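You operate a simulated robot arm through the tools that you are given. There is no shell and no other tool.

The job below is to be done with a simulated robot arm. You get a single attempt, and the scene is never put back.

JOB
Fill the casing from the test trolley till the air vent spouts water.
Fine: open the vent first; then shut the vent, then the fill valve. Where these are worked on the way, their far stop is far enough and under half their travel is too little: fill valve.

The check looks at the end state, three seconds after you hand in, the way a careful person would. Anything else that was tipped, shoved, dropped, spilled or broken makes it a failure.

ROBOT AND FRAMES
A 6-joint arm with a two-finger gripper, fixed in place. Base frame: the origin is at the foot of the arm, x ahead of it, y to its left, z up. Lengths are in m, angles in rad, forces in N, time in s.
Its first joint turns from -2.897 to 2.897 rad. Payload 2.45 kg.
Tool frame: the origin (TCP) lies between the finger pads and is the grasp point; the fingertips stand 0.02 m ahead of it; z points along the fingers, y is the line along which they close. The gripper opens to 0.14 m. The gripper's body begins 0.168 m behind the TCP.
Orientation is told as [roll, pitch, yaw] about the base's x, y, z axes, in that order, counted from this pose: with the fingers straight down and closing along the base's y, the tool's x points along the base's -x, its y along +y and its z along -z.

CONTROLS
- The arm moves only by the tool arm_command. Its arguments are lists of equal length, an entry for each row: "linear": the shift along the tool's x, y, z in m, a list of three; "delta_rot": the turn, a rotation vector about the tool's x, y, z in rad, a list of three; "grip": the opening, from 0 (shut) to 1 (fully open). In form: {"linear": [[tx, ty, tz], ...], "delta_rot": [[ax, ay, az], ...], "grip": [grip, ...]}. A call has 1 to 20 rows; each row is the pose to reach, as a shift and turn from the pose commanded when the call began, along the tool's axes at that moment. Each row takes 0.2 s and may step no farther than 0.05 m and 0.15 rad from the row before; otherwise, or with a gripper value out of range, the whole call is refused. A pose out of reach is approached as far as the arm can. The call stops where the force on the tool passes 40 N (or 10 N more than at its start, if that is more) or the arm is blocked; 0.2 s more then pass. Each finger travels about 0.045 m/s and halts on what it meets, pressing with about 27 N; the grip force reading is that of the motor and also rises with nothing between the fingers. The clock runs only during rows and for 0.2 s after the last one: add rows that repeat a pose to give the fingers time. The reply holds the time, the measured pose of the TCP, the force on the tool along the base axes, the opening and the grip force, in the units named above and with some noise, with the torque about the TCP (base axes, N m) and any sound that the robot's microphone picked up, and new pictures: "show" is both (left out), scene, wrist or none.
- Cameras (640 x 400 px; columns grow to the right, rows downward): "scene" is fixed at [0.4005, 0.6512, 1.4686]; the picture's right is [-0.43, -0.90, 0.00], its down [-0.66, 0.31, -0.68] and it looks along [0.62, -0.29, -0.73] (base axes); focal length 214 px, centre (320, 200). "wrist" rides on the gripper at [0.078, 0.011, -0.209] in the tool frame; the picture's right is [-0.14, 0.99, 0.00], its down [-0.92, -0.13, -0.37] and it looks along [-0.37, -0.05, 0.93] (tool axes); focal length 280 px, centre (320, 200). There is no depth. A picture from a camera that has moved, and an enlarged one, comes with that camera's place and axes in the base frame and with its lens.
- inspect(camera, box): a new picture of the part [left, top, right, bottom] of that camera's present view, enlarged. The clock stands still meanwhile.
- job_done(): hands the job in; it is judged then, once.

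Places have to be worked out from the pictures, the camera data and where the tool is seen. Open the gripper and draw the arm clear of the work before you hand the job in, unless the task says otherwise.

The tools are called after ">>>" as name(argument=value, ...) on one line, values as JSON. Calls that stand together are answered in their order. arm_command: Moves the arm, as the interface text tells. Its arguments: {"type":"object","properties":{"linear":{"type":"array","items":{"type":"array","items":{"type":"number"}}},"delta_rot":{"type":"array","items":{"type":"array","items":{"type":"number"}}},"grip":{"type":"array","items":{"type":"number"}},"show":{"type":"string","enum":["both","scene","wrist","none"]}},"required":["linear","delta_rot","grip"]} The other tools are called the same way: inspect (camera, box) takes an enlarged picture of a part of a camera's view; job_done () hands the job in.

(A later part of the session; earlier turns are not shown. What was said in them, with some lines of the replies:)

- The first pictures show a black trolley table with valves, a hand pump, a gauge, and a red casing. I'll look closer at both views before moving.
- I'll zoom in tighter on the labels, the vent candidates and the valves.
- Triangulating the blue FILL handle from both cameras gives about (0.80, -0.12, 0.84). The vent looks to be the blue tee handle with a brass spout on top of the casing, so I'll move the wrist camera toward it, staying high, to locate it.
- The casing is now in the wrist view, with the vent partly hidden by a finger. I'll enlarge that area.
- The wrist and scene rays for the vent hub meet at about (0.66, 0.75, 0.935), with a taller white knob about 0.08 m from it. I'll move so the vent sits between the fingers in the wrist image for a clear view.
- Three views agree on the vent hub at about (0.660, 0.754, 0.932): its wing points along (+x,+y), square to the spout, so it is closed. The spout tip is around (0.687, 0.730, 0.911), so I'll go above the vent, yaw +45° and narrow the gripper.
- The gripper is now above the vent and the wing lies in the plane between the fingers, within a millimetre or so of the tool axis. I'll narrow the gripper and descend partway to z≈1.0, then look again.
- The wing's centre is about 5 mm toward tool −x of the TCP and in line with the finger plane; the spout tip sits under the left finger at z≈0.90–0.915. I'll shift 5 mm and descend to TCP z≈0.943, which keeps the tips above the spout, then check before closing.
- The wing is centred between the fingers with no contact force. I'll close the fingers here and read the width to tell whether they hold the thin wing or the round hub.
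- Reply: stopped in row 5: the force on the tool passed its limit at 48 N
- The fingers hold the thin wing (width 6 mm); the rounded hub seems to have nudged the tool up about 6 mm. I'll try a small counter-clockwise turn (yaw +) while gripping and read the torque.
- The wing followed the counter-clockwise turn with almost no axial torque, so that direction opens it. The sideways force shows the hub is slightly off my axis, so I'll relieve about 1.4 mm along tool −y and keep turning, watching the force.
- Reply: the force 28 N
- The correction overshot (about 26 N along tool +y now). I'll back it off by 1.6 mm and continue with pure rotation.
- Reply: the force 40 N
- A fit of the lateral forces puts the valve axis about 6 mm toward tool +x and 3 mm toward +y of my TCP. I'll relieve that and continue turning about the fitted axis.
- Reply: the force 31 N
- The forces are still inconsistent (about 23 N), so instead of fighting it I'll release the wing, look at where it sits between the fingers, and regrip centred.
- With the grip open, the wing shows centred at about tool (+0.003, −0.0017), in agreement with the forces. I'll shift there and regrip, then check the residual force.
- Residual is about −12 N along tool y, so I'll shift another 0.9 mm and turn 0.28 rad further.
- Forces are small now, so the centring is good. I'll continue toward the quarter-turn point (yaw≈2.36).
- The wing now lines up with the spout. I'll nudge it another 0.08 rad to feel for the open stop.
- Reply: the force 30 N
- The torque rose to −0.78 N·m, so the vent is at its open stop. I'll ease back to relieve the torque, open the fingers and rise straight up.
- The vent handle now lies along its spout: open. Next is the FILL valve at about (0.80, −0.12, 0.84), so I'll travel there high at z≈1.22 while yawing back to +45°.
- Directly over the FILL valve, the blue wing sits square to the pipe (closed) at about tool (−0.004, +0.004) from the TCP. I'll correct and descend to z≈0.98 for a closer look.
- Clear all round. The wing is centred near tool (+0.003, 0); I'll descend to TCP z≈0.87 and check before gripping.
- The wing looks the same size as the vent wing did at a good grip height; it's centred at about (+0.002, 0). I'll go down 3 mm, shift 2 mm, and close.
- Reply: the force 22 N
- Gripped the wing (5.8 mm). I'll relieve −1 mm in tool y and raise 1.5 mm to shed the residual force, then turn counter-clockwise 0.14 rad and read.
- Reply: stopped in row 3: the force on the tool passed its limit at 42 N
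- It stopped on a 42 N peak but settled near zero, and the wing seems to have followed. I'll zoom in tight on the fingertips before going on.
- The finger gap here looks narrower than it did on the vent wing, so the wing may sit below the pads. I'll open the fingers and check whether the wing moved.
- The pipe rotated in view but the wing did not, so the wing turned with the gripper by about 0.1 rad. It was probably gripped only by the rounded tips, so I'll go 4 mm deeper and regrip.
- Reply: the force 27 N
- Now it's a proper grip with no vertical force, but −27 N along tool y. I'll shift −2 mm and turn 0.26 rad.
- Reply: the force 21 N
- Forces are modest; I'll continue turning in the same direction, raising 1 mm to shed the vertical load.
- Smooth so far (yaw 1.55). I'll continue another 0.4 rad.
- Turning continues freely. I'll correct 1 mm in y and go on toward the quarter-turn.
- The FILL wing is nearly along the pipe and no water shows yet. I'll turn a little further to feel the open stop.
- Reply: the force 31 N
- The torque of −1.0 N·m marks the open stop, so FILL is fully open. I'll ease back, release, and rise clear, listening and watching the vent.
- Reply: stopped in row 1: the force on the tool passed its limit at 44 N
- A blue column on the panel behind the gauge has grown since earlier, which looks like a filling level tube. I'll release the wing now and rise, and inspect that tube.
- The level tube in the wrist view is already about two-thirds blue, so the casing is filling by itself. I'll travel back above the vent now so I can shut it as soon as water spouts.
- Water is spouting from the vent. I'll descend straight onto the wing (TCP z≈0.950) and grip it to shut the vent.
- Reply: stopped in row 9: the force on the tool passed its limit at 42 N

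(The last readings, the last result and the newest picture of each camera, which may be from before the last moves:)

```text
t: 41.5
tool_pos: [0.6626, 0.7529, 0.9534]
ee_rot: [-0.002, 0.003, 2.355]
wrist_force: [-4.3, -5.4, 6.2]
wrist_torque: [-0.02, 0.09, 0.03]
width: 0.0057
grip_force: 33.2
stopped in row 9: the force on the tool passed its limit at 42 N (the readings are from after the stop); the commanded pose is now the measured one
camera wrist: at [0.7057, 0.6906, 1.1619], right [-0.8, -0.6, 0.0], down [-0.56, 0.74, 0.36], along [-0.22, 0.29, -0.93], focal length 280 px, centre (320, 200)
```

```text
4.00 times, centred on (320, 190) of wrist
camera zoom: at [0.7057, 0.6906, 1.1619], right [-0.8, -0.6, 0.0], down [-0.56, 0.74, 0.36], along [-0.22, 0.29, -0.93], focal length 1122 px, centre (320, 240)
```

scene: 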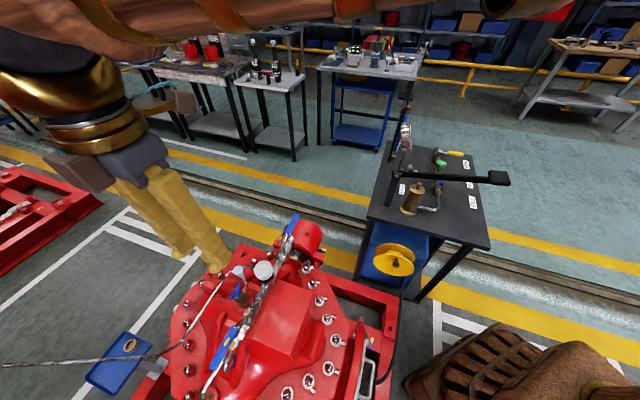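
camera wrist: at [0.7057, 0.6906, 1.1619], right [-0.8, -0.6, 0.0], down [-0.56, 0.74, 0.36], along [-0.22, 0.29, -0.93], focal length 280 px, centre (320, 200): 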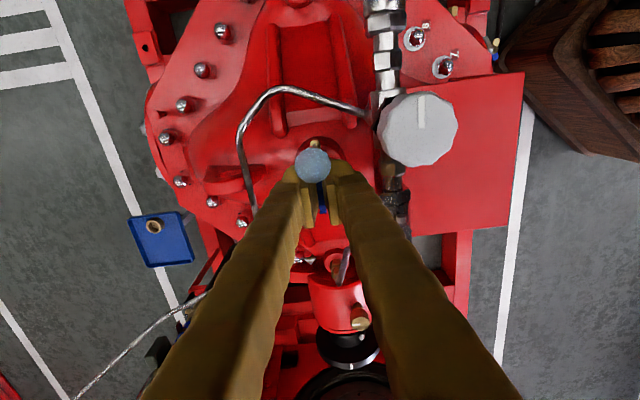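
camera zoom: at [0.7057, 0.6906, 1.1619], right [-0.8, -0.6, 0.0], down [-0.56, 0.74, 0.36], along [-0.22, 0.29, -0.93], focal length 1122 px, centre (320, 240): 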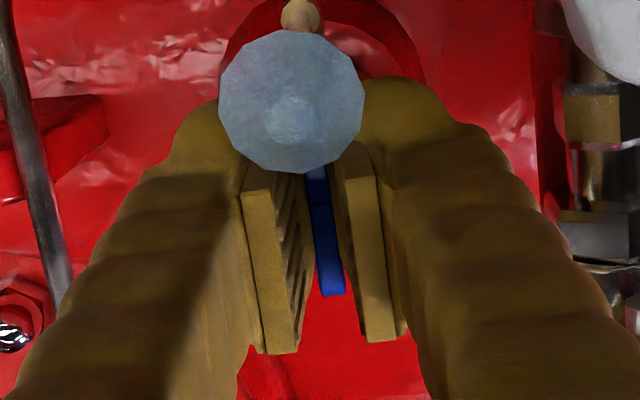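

The wing is gripped with only small residual force. I'll turn it clockwise (yaw decreasing) to shut.

>>> arm_command(linear=[[0, 0.0005, 0], [0, 0.0005, 0], [0, 0.0005, 0]], delta_rot=[[0, 0, 0.13], [0, 0, 0.26], [0, 0, 0.39]], grip=[0, 0, 0], show="none")

```text
t: 42.3
tool_pos: [0.661, 0.7524, 0.9546]
ee_rot: [-0.006, 0.003, 1.963]
wrist_force: [-0.5, -11.2, 4.3]
wrist_torque: [-0.17, -0.01, 0.05]
width: 0.0061
grip_force: 33.6
```

Low forces; I'll continue closing.

>>> arm_command(linear=[[0.0004, 0.0003, 0], [0.0004, 0.0003, 0], [0.0004, 0.0003, 0]], delta_rot=[[0, 0, 0.14], [0, 0, 0.28], [0, 0, 0.42]], grip=[0, 0, 0], show="none")

```text
t: 43.1
tool_pos: [0.6602, 0.752, 0.9522]
ee_rot: [-0.006, -0.001, 1.544]
wrist_force: [-8.7, -14.1, 12.8]
wrist_torque: [-0.37, 0.09, 0.03]
width: 0.006
grip_force: 33.1
```

Still turning well; a small correction and another 0.4 rad.

>>> arm_command(linear=[[0.0006, 0.0006, -0.0005], [0.0006, 0.0006, -0.0005], [0.0006, 0.0006, -0.0005]], delta_rot=[[0, 0, 0.14], [0, 0, 0.28], [0, 0, 0.42]], grip=[0, 0, 0], show="none")

```text
t: 43.9
tool_pos: [0.6603, 0.7523, 0.9529]
ee_rot: [-0.004, -0.002, 1.124]
wrist_force: [-11.6, 5.8, 6.4]
wrist_torque: [0.06, 0.1, 0.05]
width: 0.006
grip_force: 33.7
```

Another 0.36 rad brings it to the closed position; I'll correct 1 mm in y as well.

>>> arm_command(linear=[[0, 0.001, 0], [0, 0.001, 0], [0, 0.001, 0]], delta_rot=[[0, 0, 0.13], [0, 0, 0.26], [0, 0, 0.35]], grip=[0, 0, 0], show="both")

>>> inspect(camera="wrist", box=[240, 140, 400, 240])

>>> inspect(camera="scene", box=[200, 250, 300, 312])

```text
t: 44.7
tool_pos: [0.6589, 0.7529, 0.9524]
ee_rot: [-0.004, -0.003, 0.773]
wrist_force: [2.0, 23.7, 1.3]
wrist_torque: [0.31, -0.14, 0.4]
width: 0.0063
grip_force: 33.2
camera wrist: at [0.593, 0.7062, 1.1611], right [-0.59, 0.8, 0.0], down [0.75, 0.55, 0.37], along [0.3, 0.22, -0.93], focal length 280 px, centre (320, 200)
```

scene: 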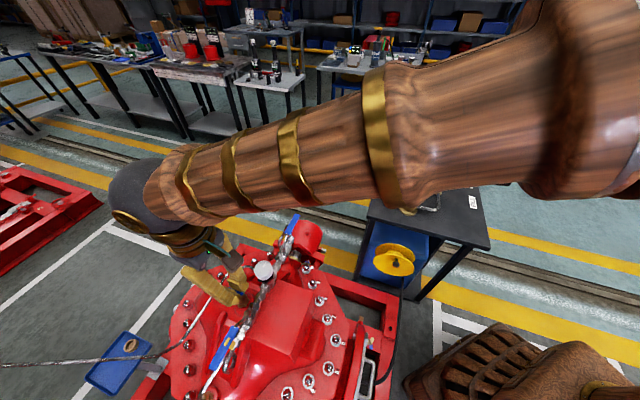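
wrist: 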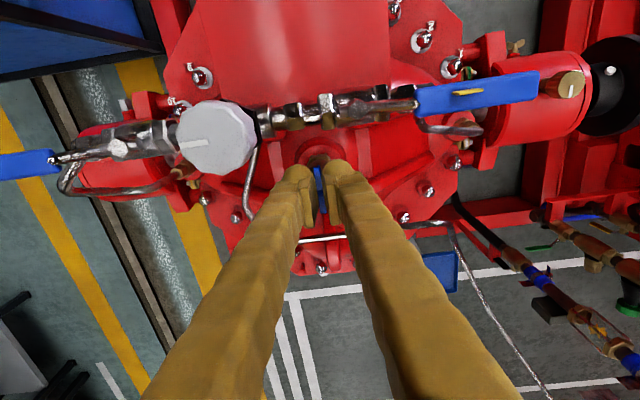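

```text
4.00 times, centred on (320, 190) of wrist
camera zoom: at [0.593, 0.7062, 1.1611], right [-0.59, 0.8, 0.0], down [0.75, 0.55, 0.37], along [0.3, 0.22, -0.93], focal length 1122 px, centre (320, 240)
```

zoom: 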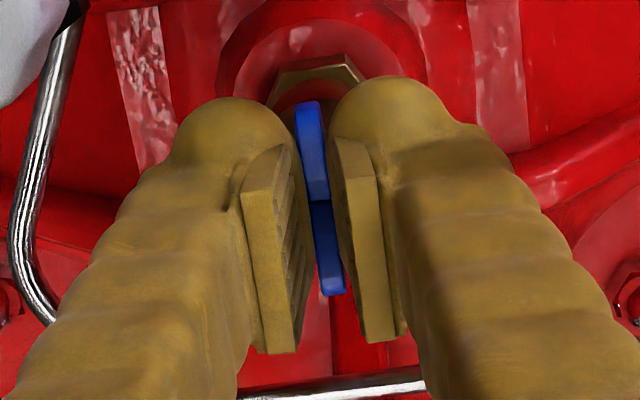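

```text
6.40 times, centred on (250, 281) of scene
camera zoom: at [0.4005, 0.6512, 1.4686], right [-0.43, -0.9, 0.0], down [-0.66, 0.31, -0.68], along [0.62, -0.29, -0.73], focal length 1373 px, centre (768, -318)
```

zoom: 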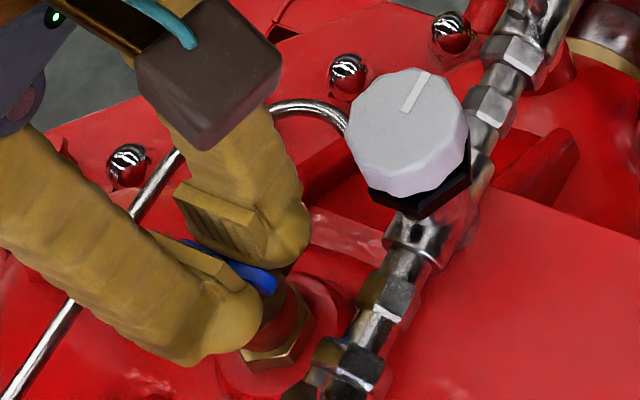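

The jet has stopped and the torque (+0.4) shows the wing is against its closed stop. I'll press a touch further to seat it, then open and rise to check.

>>> arm_command(linear=[[-0.0008, 0.001, 0], [-0.0008, 0.001, 0]], delta_rot=[[0, 0, 0.02], [0, 0, 0.04]], grip=[0, 0], show="none")

```text
t: 45.3
tool_pos: [0.6592, 0.752, 0.9516]
ee_rot: [-0.004, -0.002, 0.735]
wrist_force: [10.0, -7.8, 12.9]
wrist_torque: [-0.18, -0.03, 0.78]
width: 0.0061
grip_force: 34.0
```

Torque is 0.78 N·m at the stop, so the vent is firmly shut. I'll open the fingers in place and rise.

>>> arm_command(linear=[[0, 0, 0], [0, 0, 0], [0, 0, 0], [0, 0, -0.03], [0, 0, -0.075], [0, 0, -0.12], [0, 0, -0.165], [0, 0, -0.21], [0, 0, -0.255], [0, 0, -0.28]], delta_rot=[[0, 0, 0], [0, 0, 0], [0, 0, 0], [0, 0, 0], [0, 0, 0], [0, 0, 0], [0, 0, 0], [0, 0, 0], [0, 0, 0], [0, 0, 0]], grip=[0.25, 0.25, 0.25, 0.25, 0.34, 0.34, 0.34, 0.34, 0.34, 0.34], show="both")

>>> inspect(camera="scene", box=[200, 250, 300, 312])

>>> inspect(camera="wrist", box=[240, 80, 400, 180])

>>> inspect(camera="scene", box=[395, 130, 495, 220])

```text
t: 47.5
tool_pos: [0.6586, 0.753, 1.2307]
ee_rot: [-0.002, -0.002, 0.736]
wrist_force: [-0.2, 0.1, -0.3]
wrist_torque: [0.0, 0.01, 0.03]
width: 0.0477
grip_force: 0.2
camera wrist: at [0.5899, 0.7095, 1.4401], right [-0.56, 0.83, 0.0], down [0.77, 0.52, 0.37], along [0.31, 0.21, -0.93], focal length 280 px, centre (320, 200)
```

scene: 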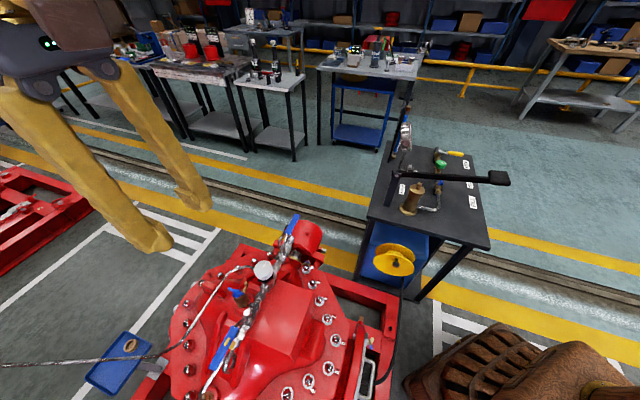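
wrist: 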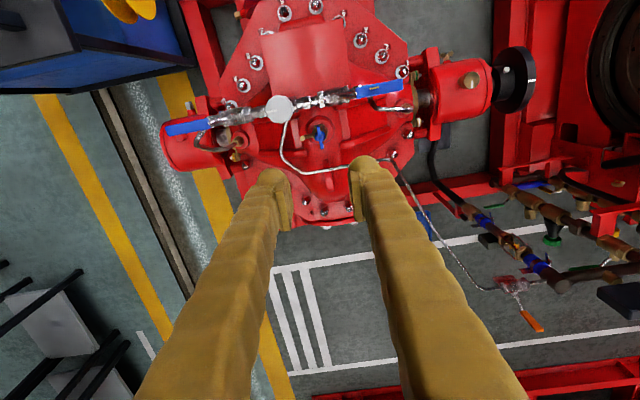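

```text
6.40 times, centred on (250, 281) of scene
camera zoom: at [0.4005, 0.6512, 1.4686], right [-0.43, -0.9, 0.0], down [-0.66, 0.31, -0.68], along [0.62, -0.29, -0.73], focal length 1373 px, centre (768, -318)
```

zoom: 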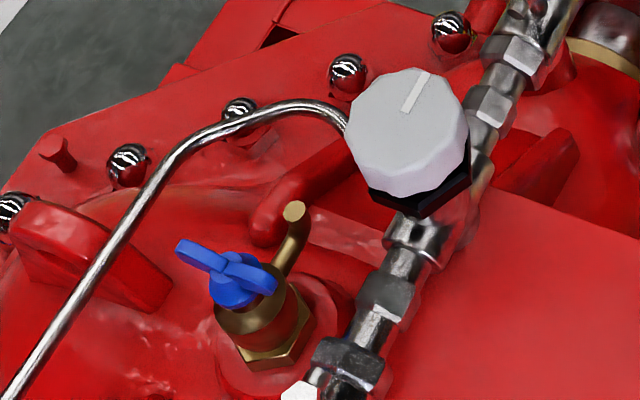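

```text
4.00 times, centred on (320, 130) of wrist
camera zoom: at [0.5899, 0.7095, 1.4401], right [-0.56, 0.83, 0.0], down [0.77, 0.52, 0.37], along [0.31, 0.21, -0.93], focal length 1122 px, centre (320, 480)
```

zoom: 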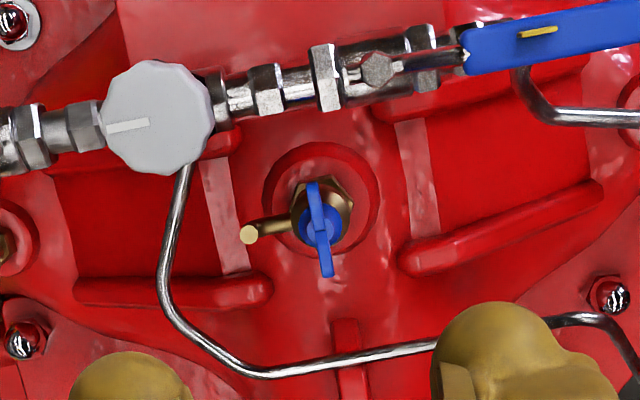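

```text
4.44 times, centred on (445, 175) of scene
camera zoom: at [0.4005, 0.6512, 1.4686], right [-0.43, -0.9, 0.0], down [-0.66, 0.31, -0.68], along [0.62, -0.29, -0.73], focal length 953 px, centre (-236, 311)
```

zoom: 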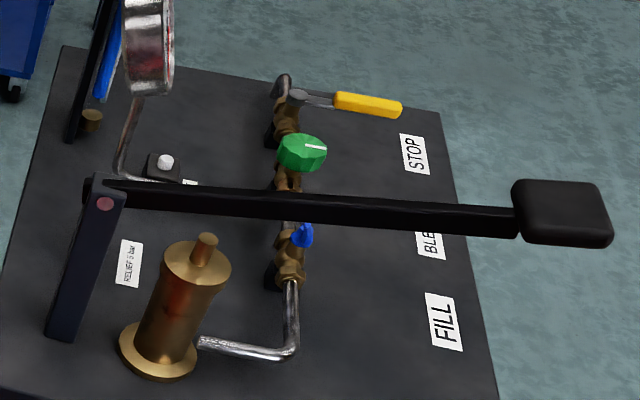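

The vent is shut exactly as it was at the start and the jet is gone. Now back over the FILL valve at z≈1.23, yawing to about 2.356 to match its open wing.

>>> arm_command(linear=[[0.0254, -0.039, 0], [0.0508, -0.0781, 0], [0.0762, -0.1171, 0], [0.1016, -0.1562, 0], [0.1269, -0.1952, 0], [0.1523, -0.2343, 0], [0.1777, -0.2733, 0], [0.2031, -0.3123, 0], [0.2285, -0.3514, 0], [0.2539, -0.3904, 0], [0.2793, -0.4295, 0], [0.3047, -0.4685, 0], [0.3301, -0.5075, 0], [0.3554, -0.5466, 0], [0.3808, -0.5856, 0], [0.4062, -0.6247, 0], [0.4316, -0.6637, 0], [0.457, -0.7028, 0], [0.4824, -0.7418, 0], [0.4824, -0.7418, 0]], delta_rot=[[0, 0, -0.0853], [0, 0, -0.1706], [0, 0, -0.2559], [0, 0, -0.3412], [0, 0, -0.4265], [0, 0, -0.5118], [0, 0, -0.5971], [0, 0, -0.6824], [0, 0, -0.7677], [0, 0, -0.853], [0, 0, -0.9383], [0, 0, -1.0236], [0, 0, -1.1089], [0, 0, -1.1942], [0, 0, -1.2795], [0, 0, -1.3648], [0, 0, -1.4501], [0, 0, -1.5354], [0, 0, -1.62], [0, 0, -1.62]], grip=[0.34, 0.34, 0.34, 0.34, 0.34, 0.34, 0.34, 0.34, 0.34, 0.34, 0.34, 0.34, 0.34, 0.34, 0.34, 0.34, 0.34, 0.34, 0.34, 0.34], show="both")

>>> inspect(camera="wrist", box=[240, 80, 400, 180])

>>> inspect(camera="scene", box=[200, 250, 300, 312])

```text
t: 51.7
tool_pos: [0.8005, -0.1198, 1.2353]
ee_rot: [-0.002, 0.002, 2.356]
wrist_force: [0.7, 0.4, 0.3]
wrist_torque: [0.03, 0.01, -0.03]
width: 0.0475
grip_force: 0.1
camera wrist: at [0.8449, -0.1819, 1.4454], right [-0.8, -0.6, 0.0], down [-0.56, 0.74, 0.37], along [-0.22, 0.29, -0.93], focal length 280 px, centre (320, 200)
```

scene: 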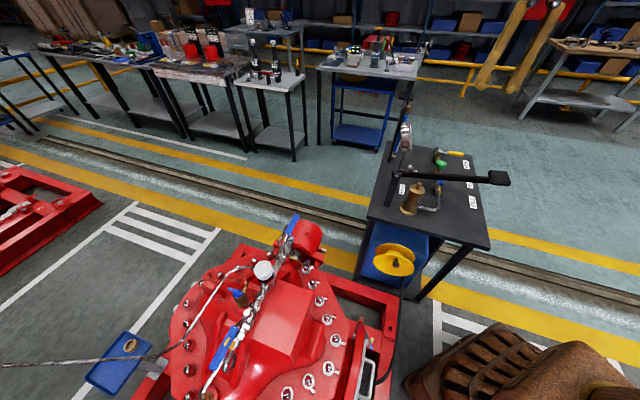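
wrist: 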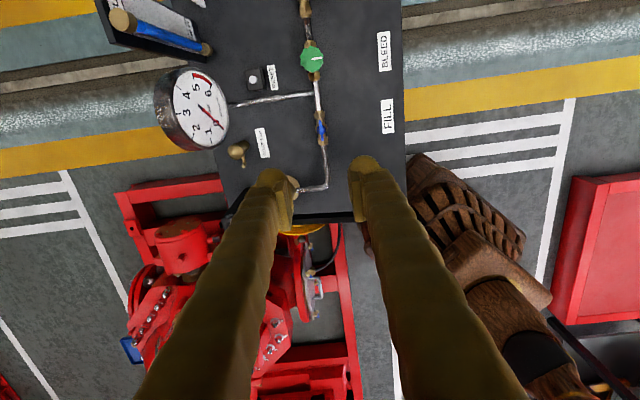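

```text
4.00 times, centred on (320, 130) of wrist
camera zoom: at [0.8449, -0.1819, 1.4454], right [-0.8, -0.6, 0.0], down [-0.56, 0.74, 0.37], along [-0.22, 0.29, -0.93], focal length 1122 px, centre (320, 480)
```

zoom: 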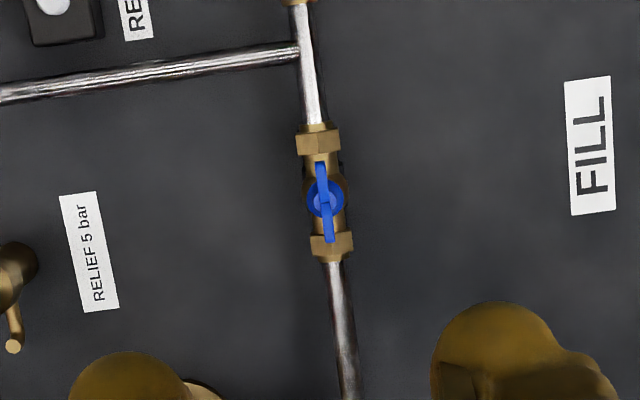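

```text
6.40 times, centred on (250, 281) of scene
camera zoom: at [0.4005, 0.6512, 1.4686], right [-0.43, -0.9, 0.0], down [-0.66, 0.31, -0.68], along [0.62, -0.29, -0.73], focal length 1373 px, centre (768, -318)
```

zoom: 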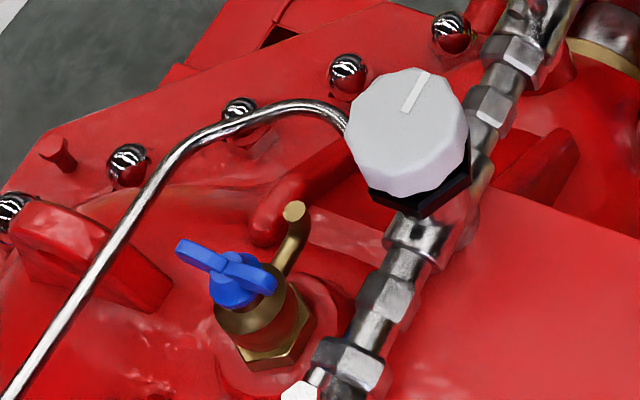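

The FILL wing lies along the pipe (open). I'll apply a small correction and descend to z≈0.92 for a final alignment check.

>>> arm_command(linear=[[-0.001, 0.001, 0.045], [-0.001, 0.0015, 0.09], [-0.001, 0.0015, 0.135], [-0.001, 0.0015, 0.18], [-0.001, 0.0015, 0.225], [-0.001, 0.0015, 0.27], [-0.001, 0.0015, 0.31], [-0.001, 0.0015, 0.31]], delta_rot=[[0, 0, 0], [0, 0, 0], [0, 0, 0], [0, 0, 0], [0, 0, 0], [0, 0, 0], [0, 0, 0], [0, 0, 0]], grip=[0.34, 0.34, 0.34, 0.34, 0.34, 0.34, 0.34, 0.34], show="none")

>>> inspect(camera="wrist", box=[240, 120, 400, 220])

>>> inspect(camera="scene", box=[395, 130, 495, 220])

```text
t: 53.5
tool_pos: [0.7977, -0.1218, 0.9238]
ee_rot: [0.0, 0.005, 2.355]
wrist_force: [0.0, 0.6, 1.1]
wrist_torque: [0.01, -0.01, 0.02]
width: 0.0475
grip_force: 0.0
```

```text
4.00 times, centred on (320, 170) of wrist
camera zoom: at [0.8406, -0.1842, 1.133], right [-0.8, -0.6, 0.0], down [-0.56, 0.74, 0.36], along [-0.22, 0.29, -0.93], focal length 1122 px, centre (320, 320)
```

zoom: 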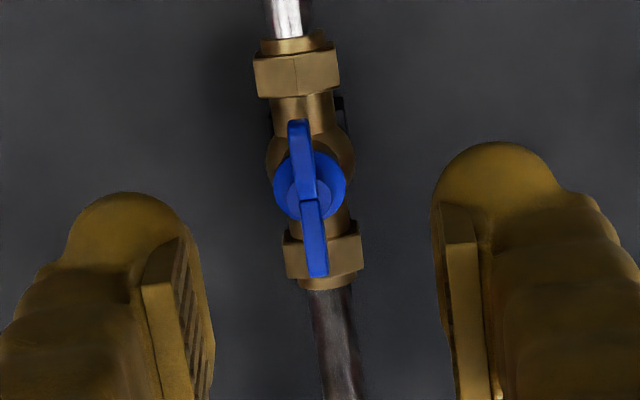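

```text
4.44 times, centred on (445, 175) of scene
camera zoom: at [0.4005, 0.6512, 1.4686], right [-0.43, -0.9, 0.0], down [-0.66, 0.31, -0.68], along [0.62, -0.29, -0.73], focal length 953 px, centre (-236, 311)
```

zoom: 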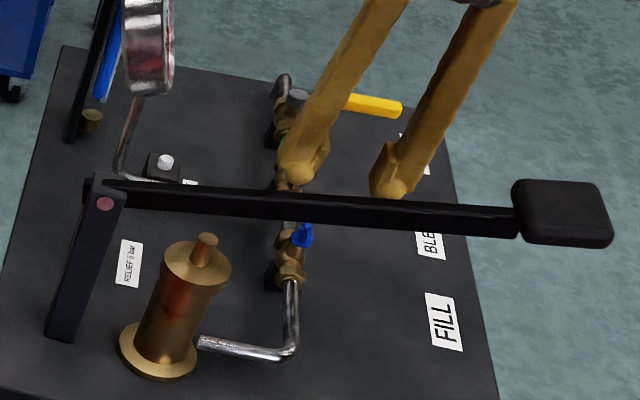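

The wing is about 3 mm toward tool −y. I'll shift, descend to TCP z≈0.868 and close.

>>> arm_command(linear=[[0, -0.003, 0.025], [0, -0.003, 0.045], [0, -0.003, 0.056], [0, -0.003, 0.056], [0, -0.003, 0.056], [0, -0.003, 0.056], [0, -0.003, 0.056], [0, -0.003, 0.056]], delta_rot=[[0, 0, 0], [0, 0, 0], [0, 0, 0], [0, 0, 0], [0, 0, 0], [0, 0, 0], [0, 0, 0], [0, 0, 0]], grip=[0.34, 0.34, 0.34, 0.34, 0, 0, 0, 0], show="none")

>>> inspect(camera="wrist", box=[240, 140, 400, 240])

```text
t: 55.3
tool_pos: [0.8002, -0.12, 0.8691]
ee_rot: [-0.002, 0.005, 2.355]
wrist_force: [-9.5, -10.0, 3.5]
wrist_torque: [-0.16, 0.15, 0.01]
width: 0.006
grip_force: 27.6
```

```text
4.00 times, centred on (320, 190) of wrist
camera zoom: at [0.8435, -0.1822, 1.0777], right [-0.8, -0.6, 0.0], down [-0.56, 0.74, 0.37], along [-0.22, 0.29, -0.93], focal length 1122 px, centre (320, 240)
```

zoom: 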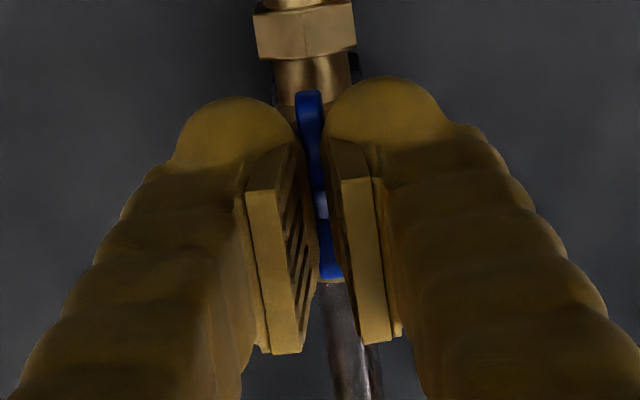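

Good grip on the wing, with about 14 N along +y to relieve. I'll shift 1 mm and turn clockwise to shut.

>>> arm_command(linear=[[0, 0.001, 0.0005], [0, 0.001, 0.0005], [0, 0.001, 0.0005]], delta_rot=[[0, 0, 0.13], [0, 0, 0.26], [0, 0, 0.39]], grip=[0, 0, 0], show="none")

```text
t: 56.1
tool_pos: [0.7993, -0.1208, 0.8675]
ee_rot: [-0.004, 0.003, 1.964]
wrist_force: [-22.6, -22.0, 19.4]
wrist_torque: [-0.26, 0.35, 0.03]
width: 0.0059
grip_force: 26.9
```

Force along +y has grown to about 29 N, so I'll relieve 2 mm there, raise 1 mm and turn more.

>>> arm_command(linear=[[0.0004, 0.002, -0.001], [0.0004, 0.002, -0.001], [0.0004, 0.002, -0.001]], delta_rot=[[0, 0, 0.02], [0, 0, 0.15], [0, 0, 0.28]], grip=[0, 0, 0], show="none")

```text
t: 56.9
tool_pos: [0.7989, -0.1193, 0.8708]
ee_rot: [-0.008, 0.001, 1.686]
wrist_force: [13.1, 15.4, 19.3]
wrist_torque: [0.27, -0.19, 0.0]
width: 0.0061
grip_force: 27.2
```

The upward push at z≈0.871 resembles the shallow tip grip earlier. I'll check the view before deciding to regrip deeper.

>>> inspect(camera="wrist", box=[240, 140, 400, 240])

```text
4.00 times, centred on (320, 190) of wrist
camera zoom: at [0.7928, -0.1985, 1.0788], right [-1.0, 0.02, -0.01], down [0.02, 0.93, 0.37], along [0.02, 0.37, -0.93], focal length 1122 px, centre (320, 240)
```

zoom: 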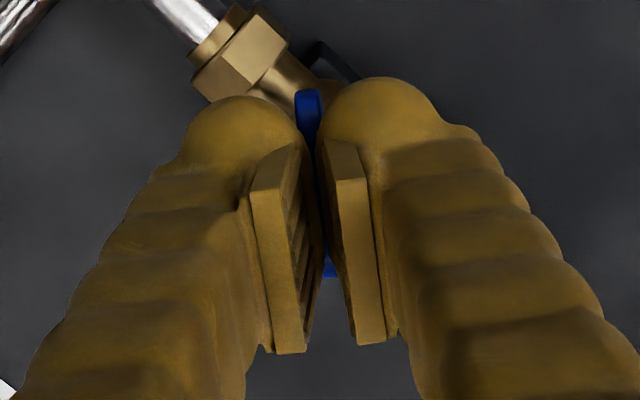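

It is a shallow tip grip. I'll open, lower 4.5 mm, adjust −1 mm in y and regrip.

>>> arm_command(linear=[[0, 0, 0], [0, 0, 0], [0, -0.001, 0.0045], [0, -0.001, 0.0045], [0, -0.001, 0.0045], [0, -0.001, 0.0045], [0, -0.001, 0.0045], [0, -0.001, 0.0045]], delta_rot=[[0, 0, 0], [0, 0, 0], [0, 0, 0], [0, 0, 0], [0, 0, 0], [0, 0, 0], [0, 0, 0], [0, 0, 0]], grip=[0.25, 0.25, 0.25, 0.25, 0, 0, 0, 0], show="none")

>>> inspect(camera="wrist", box=[240, 140, 400, 240])

```text
t: 58.7
tool_pos: [0.7988, -0.1212, 0.8647]
ee_rot: [-0.003, 0.002, 1.686]
wrist_force: [1.1, 0.4, -0.1]
wrist_torque: [0.03, -0.06, -0.02]
width: 0.0058
grip_force: 26.9
```

```text
4.00 times, centred on (320, 190) of wrist
camera zoom: at [0.7939, -0.1992, 1.0736], right [-1.0, 0.02, 0.0], down [0.02, 0.93, 0.37], along [0.01, 0.37, -0.93], focal length 1122 px, centre (320, 240)
```

zoom: 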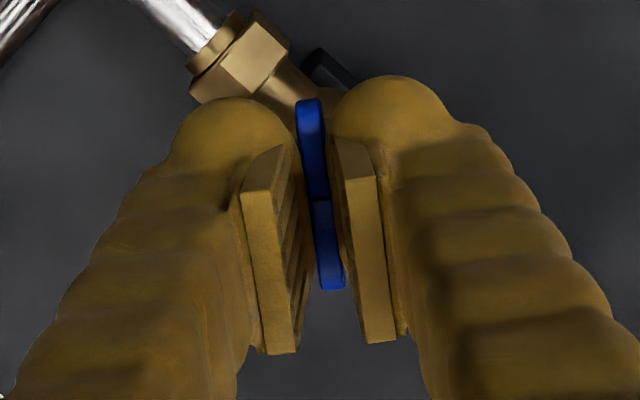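

Excellent: a full grip with essentially zero force. I'll continue clockwise 0.45 rad.

>>> arm_command(linear=[[0, 0, 0], [0, 0, 0], [0, 0, 0]], delta_rot=[[0, 0, 0.14], [0, 0, 0.28], [0, 0, 0.42]], grip=[0, 0, 0], show="none")

```text
t: 59.5
tool_pos: [0.7976, -0.1218, 0.8645]
ee_rot: [-0.005, 0.001, 1.263]
wrist_force: [4.7, 2.8, -0.1]
wrist_torque: [-0.05, -0.04, 0.06]
width: 0.006
grip_force: 26.7
```

Forces remain tiny; I'll turn another 0.42 rad toward the closed position.

>>> arm_command(linear=[[0, 0, 0], [0, 0, 0], [0, 0, 0]], delta_rot=[[0, 0, 0.14], [0, 0, 0.28], [0, 0, 0.42]], grip=[0, 0, 0], show="none")

```text
t: 60.3
tool_pos: [0.798, -0.1213, 0.8644]
ee_rot: [-0.004, -0.003, 0.842]
wrist_force: [-18.1, -1.8, 20.4]
wrist_torque: [-0.06, 0.19, 0.07]
width: 0.0061
grip_force: 27.3
```

Nearly there (yaw 0.84). I'll relieve slightly and turn the last bit onto the closed stop.

>>> arm_command(linear=[[0.0004, 0.0009, -0.0005], [0.0004, 0.0009, -0.0005], [0.0004, 0.0009, -0.0005]], delta_rot=[[0, 0, 0.02], [0, 0, 0.06], [0, 0, 0.1]], grip=[0, 0, 0], show="none")

>>> inspect(camera="wrist", box=[240, 140, 400, 240])

```text
t: 61.1
tool_pos: [0.7989, -0.1202, 0.8636]
ee_rot: [-0.005, -0.003, 0.746]
wrist_force: [8.3, -5.2, -0.1]
wrist_torque: [-0.02, -0.08, 0.6]
width: 0.0061
grip_force: 26.8
```

```text
4.00 times, centred on (320, 190) of wrist
camera zoom: at [0.7297, -0.1649, 1.0733], right [-0.57, 0.82, 0.0], down [0.76, 0.53, 0.37], along [0.31, 0.21, -0.93], focal length 1122 px, centre (320, 240)
```

zoom: 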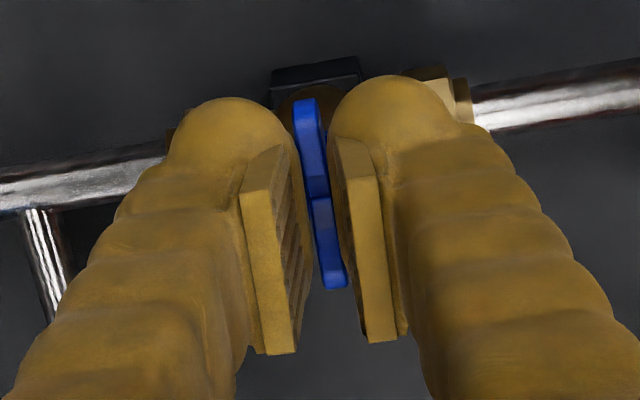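

Torque of 0.6 N·m at yaw 0.746 means the FILL valve is on its closed stop. I'll press a hair more, open the fingers in place and rise clear.

>>> arm_command(linear=[[0, 0, 0], [0, 0, 0], [0, 0, 0], [0, 0, 0], [0, 0, -0.02], [0, 0, -0.06], [0, 0, -0.105], [0, 0, -0.15], [0, 0, -0.195], [0, 0, -0.24], [0, 0, -0.285], [0, 0, -0.33], [0, 0, -0.36]], delta_rot=[[0, 0, 0.015], [0, 0, 0.015], [0, 0, 0.015], [0, 0, 0.015], [0, 0, 0.015], [0, 0, 0.015], [0, 0, 0.015], [0, 0, 0.015], [0, 0, 0.015], [0, 0, 0.015], [0, 0, 0.015], [0, 0, 0.015], [0, 0, 0.015]], grip=[0, 0.25, 0.25, 0.25, 0.25, 0.34, 0.34, 0.34, 0.34, 0.34, 0.34, 0.34, 0.34], show="both")

>>> inspect(camera="wrist", box=[220, 60, 420, 185])

>>> inspect(camera="scene", box=[395, 130, 495, 220])

>>> inspect(camera="scene", box=[200, 250, 300, 312])

```text
t: 63.9
tool_pos: [0.7936, -0.1227, 1.2246]
ee_rot: [-0.002, -0.001, 0.73]
wrist_force: [0.2, 0.1, 0.1]
wrist_torque: [0.04, 0.03, 0.01]
width: 0.0475
grip_force: 0.1
camera wrist: at [0.7262, -0.1661, 1.4339], right [-0.56, 0.83, 0.0], down [0.77, 0.52, 0.37], along [0.31, 0.2, -0.93], focal length 280 px, centre (320, 200)
```

scene: 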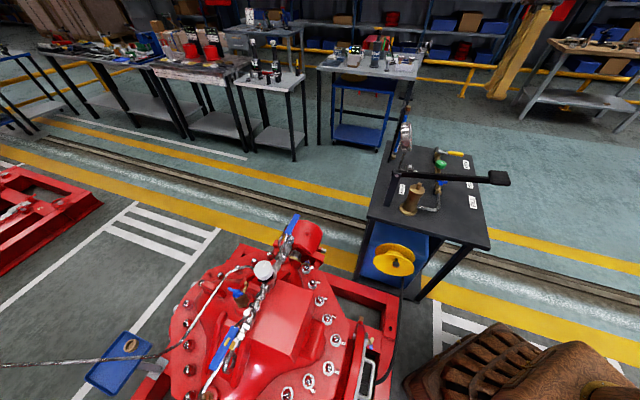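
wrist: 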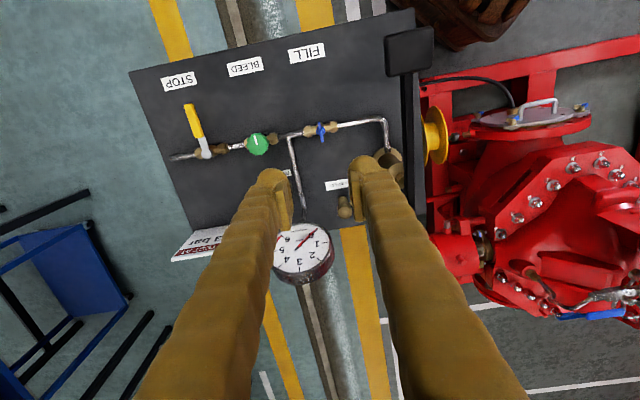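

```text
3.20 times, centred on (320, 122) of wrist
camera zoom: at [0.7262, -0.1661, 1.4339], right [-0.56, 0.83, 0.0], down [0.77, 0.52, 0.37], along [0.31, 0.2, -0.93], focal length 897 px, centre (320, 448)
```

zoom: 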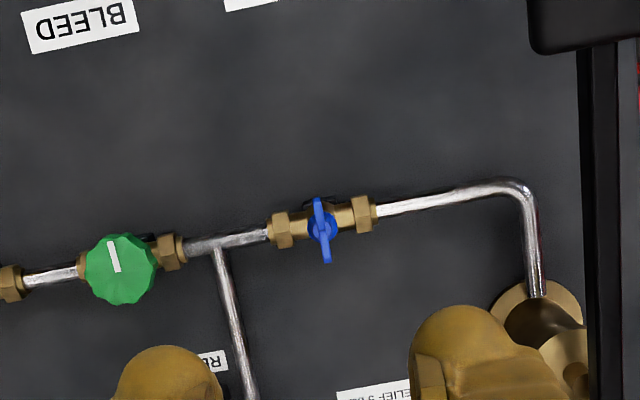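

```text
4.44 times, centred on (445, 175) of scene
camera zoom: at [0.4005, 0.6512, 1.4686], right [-0.43, -0.9, 0.0], down [-0.66, 0.31, -0.68], along [0.62, -0.29, -0.73], focal length 953 px, centre (-236, 311)
```

zoom: 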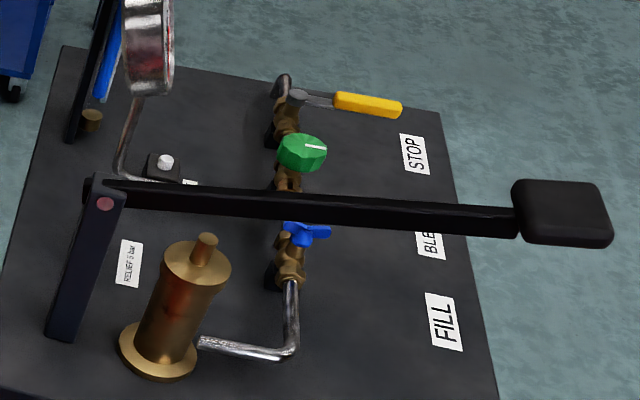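

```text
6.40 times, centred on (250, 281) of scene
camera zoom: at [0.4005, 0.6512, 1.4686], right [-0.43, -0.9, 0.0], down [-0.66, 0.31, -0.68], along [0.62, -0.29, -0.73], focal length 1373 px, centre (768, -318)
```

zoom: 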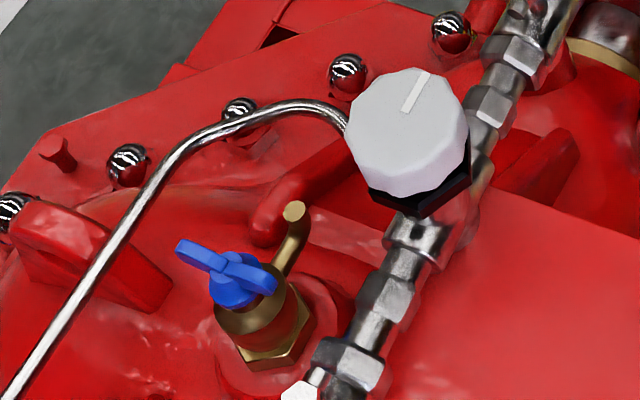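

Both handles sit square to their lines, matching their starting closed positions. I'll check the gauge and the level tube, and open the gripper fully while backing up to a clear pose.

>>> inspect(camera="wrist", box=[260, 210, 350, 290])

>>> inspect(camera="scene", box=[380, 90, 440, 150])

>>> arm_command(linear=[[0.02, 0.02, -0.02], [0.04, 0.04, -0.04], [0.05, 0.07, -0.06], [0.06, 0.1, -0.06], [0.06, 0.13, -0.06], [0.06, 0.13, -0.06]], delta_rot=[[0, 0, 0], [0, 0, 0], [0, 0, 0], [0, 0, 0], [0, 0, 0], [0, 0, 0]], grip=[1, 1, 1, 1, 1, 1], show="both")

```text
5.00 times, centred on (305, 250) of wrist
camera zoom: at [0.7262, -0.1661, 1.4339], right [-0.56, 0.83, 0.0], down [0.77, 0.52, 0.37], along [0.31, 0.2, -0.93], focal length 1402 px, centre (395, -50)
```

zoom: 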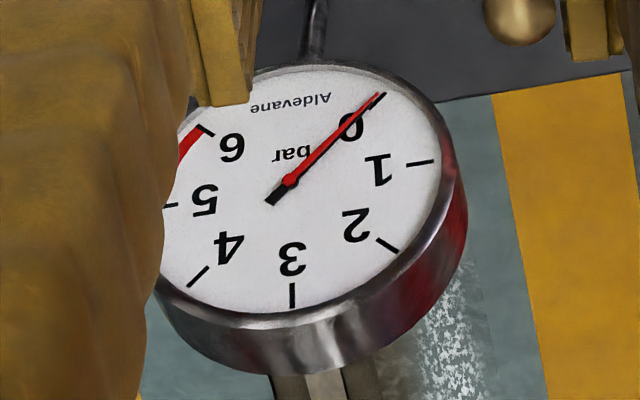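

```text
6.67 times, centred on (410, 120) of scene
camera zoom: at [0.4005, 0.6512, 1.4686], right [-0.43, -0.9, 0.0], down [-0.66, 0.31, -0.68], along [0.62, -0.29, -0.73], focal length 1430 px, centre (-280, 733)
```

zoom: 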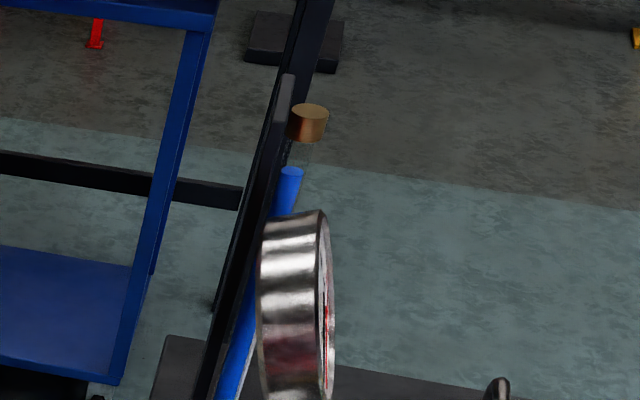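

```text
t: 65.3
tool_pos: [0.6648, -0.0622, 1.2834]
ee_rot: [-0.005, 0.0, 0.732]
wrist_force: [-0.5, 0.2, 0.7]
wrist_torque: [0.0, 0.02, 0.01]
width: 0.1399
grip_force: 0.0
camera wrist: at [0.5947, -0.1063, 1.493], right [-0.56, 0.83, 0.0], down [0.77, 0.52, 0.37], along [0.31, 0.2, -0.93], focal length 280 px, centre (320, 200)
```

scene: 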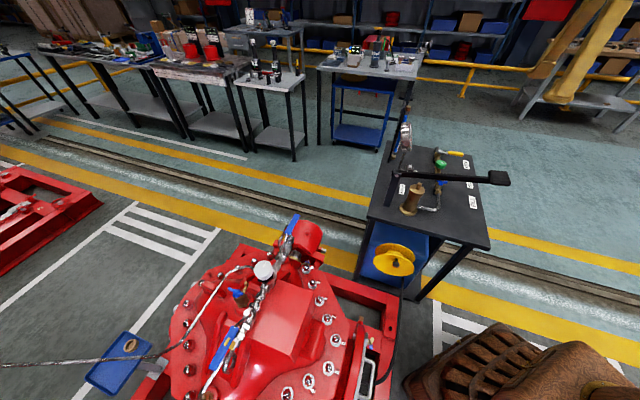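
wrist: 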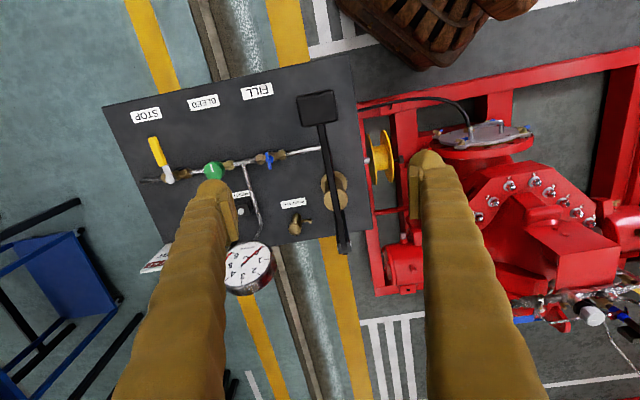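

The level tube is steady near its top, the gauge reads 0, both valves are shut, and the lever, BLEED and STOP valves are where they started. The gripper is open and clear, so I'm handing the job in.

>>> job_done()

```text
The job is handed in.
```

The casing is filled, and both the air vent and the FILL valve are shut again. I've handed the job in; no verdict has come back yet.

- **Order:** I opened the vent to its stop, then opened FILL to its far stop. The level tube rose until water spouted from the vent. I then shut the vent, and shut FILL after it.
- **End state:** Both handles are on their closed stops and look as they did at the start. The level tube held steady near its top, and the gauge reads 0.
- **Force stops:** Four times while I was gripping the valve handles, the arm stopped itself at 42–48 N. I saw no shift or damage from this.
- **Everything else:** The pump lever and the BLEED and STOP valves look where they were. The gripper is open and clear of the work.
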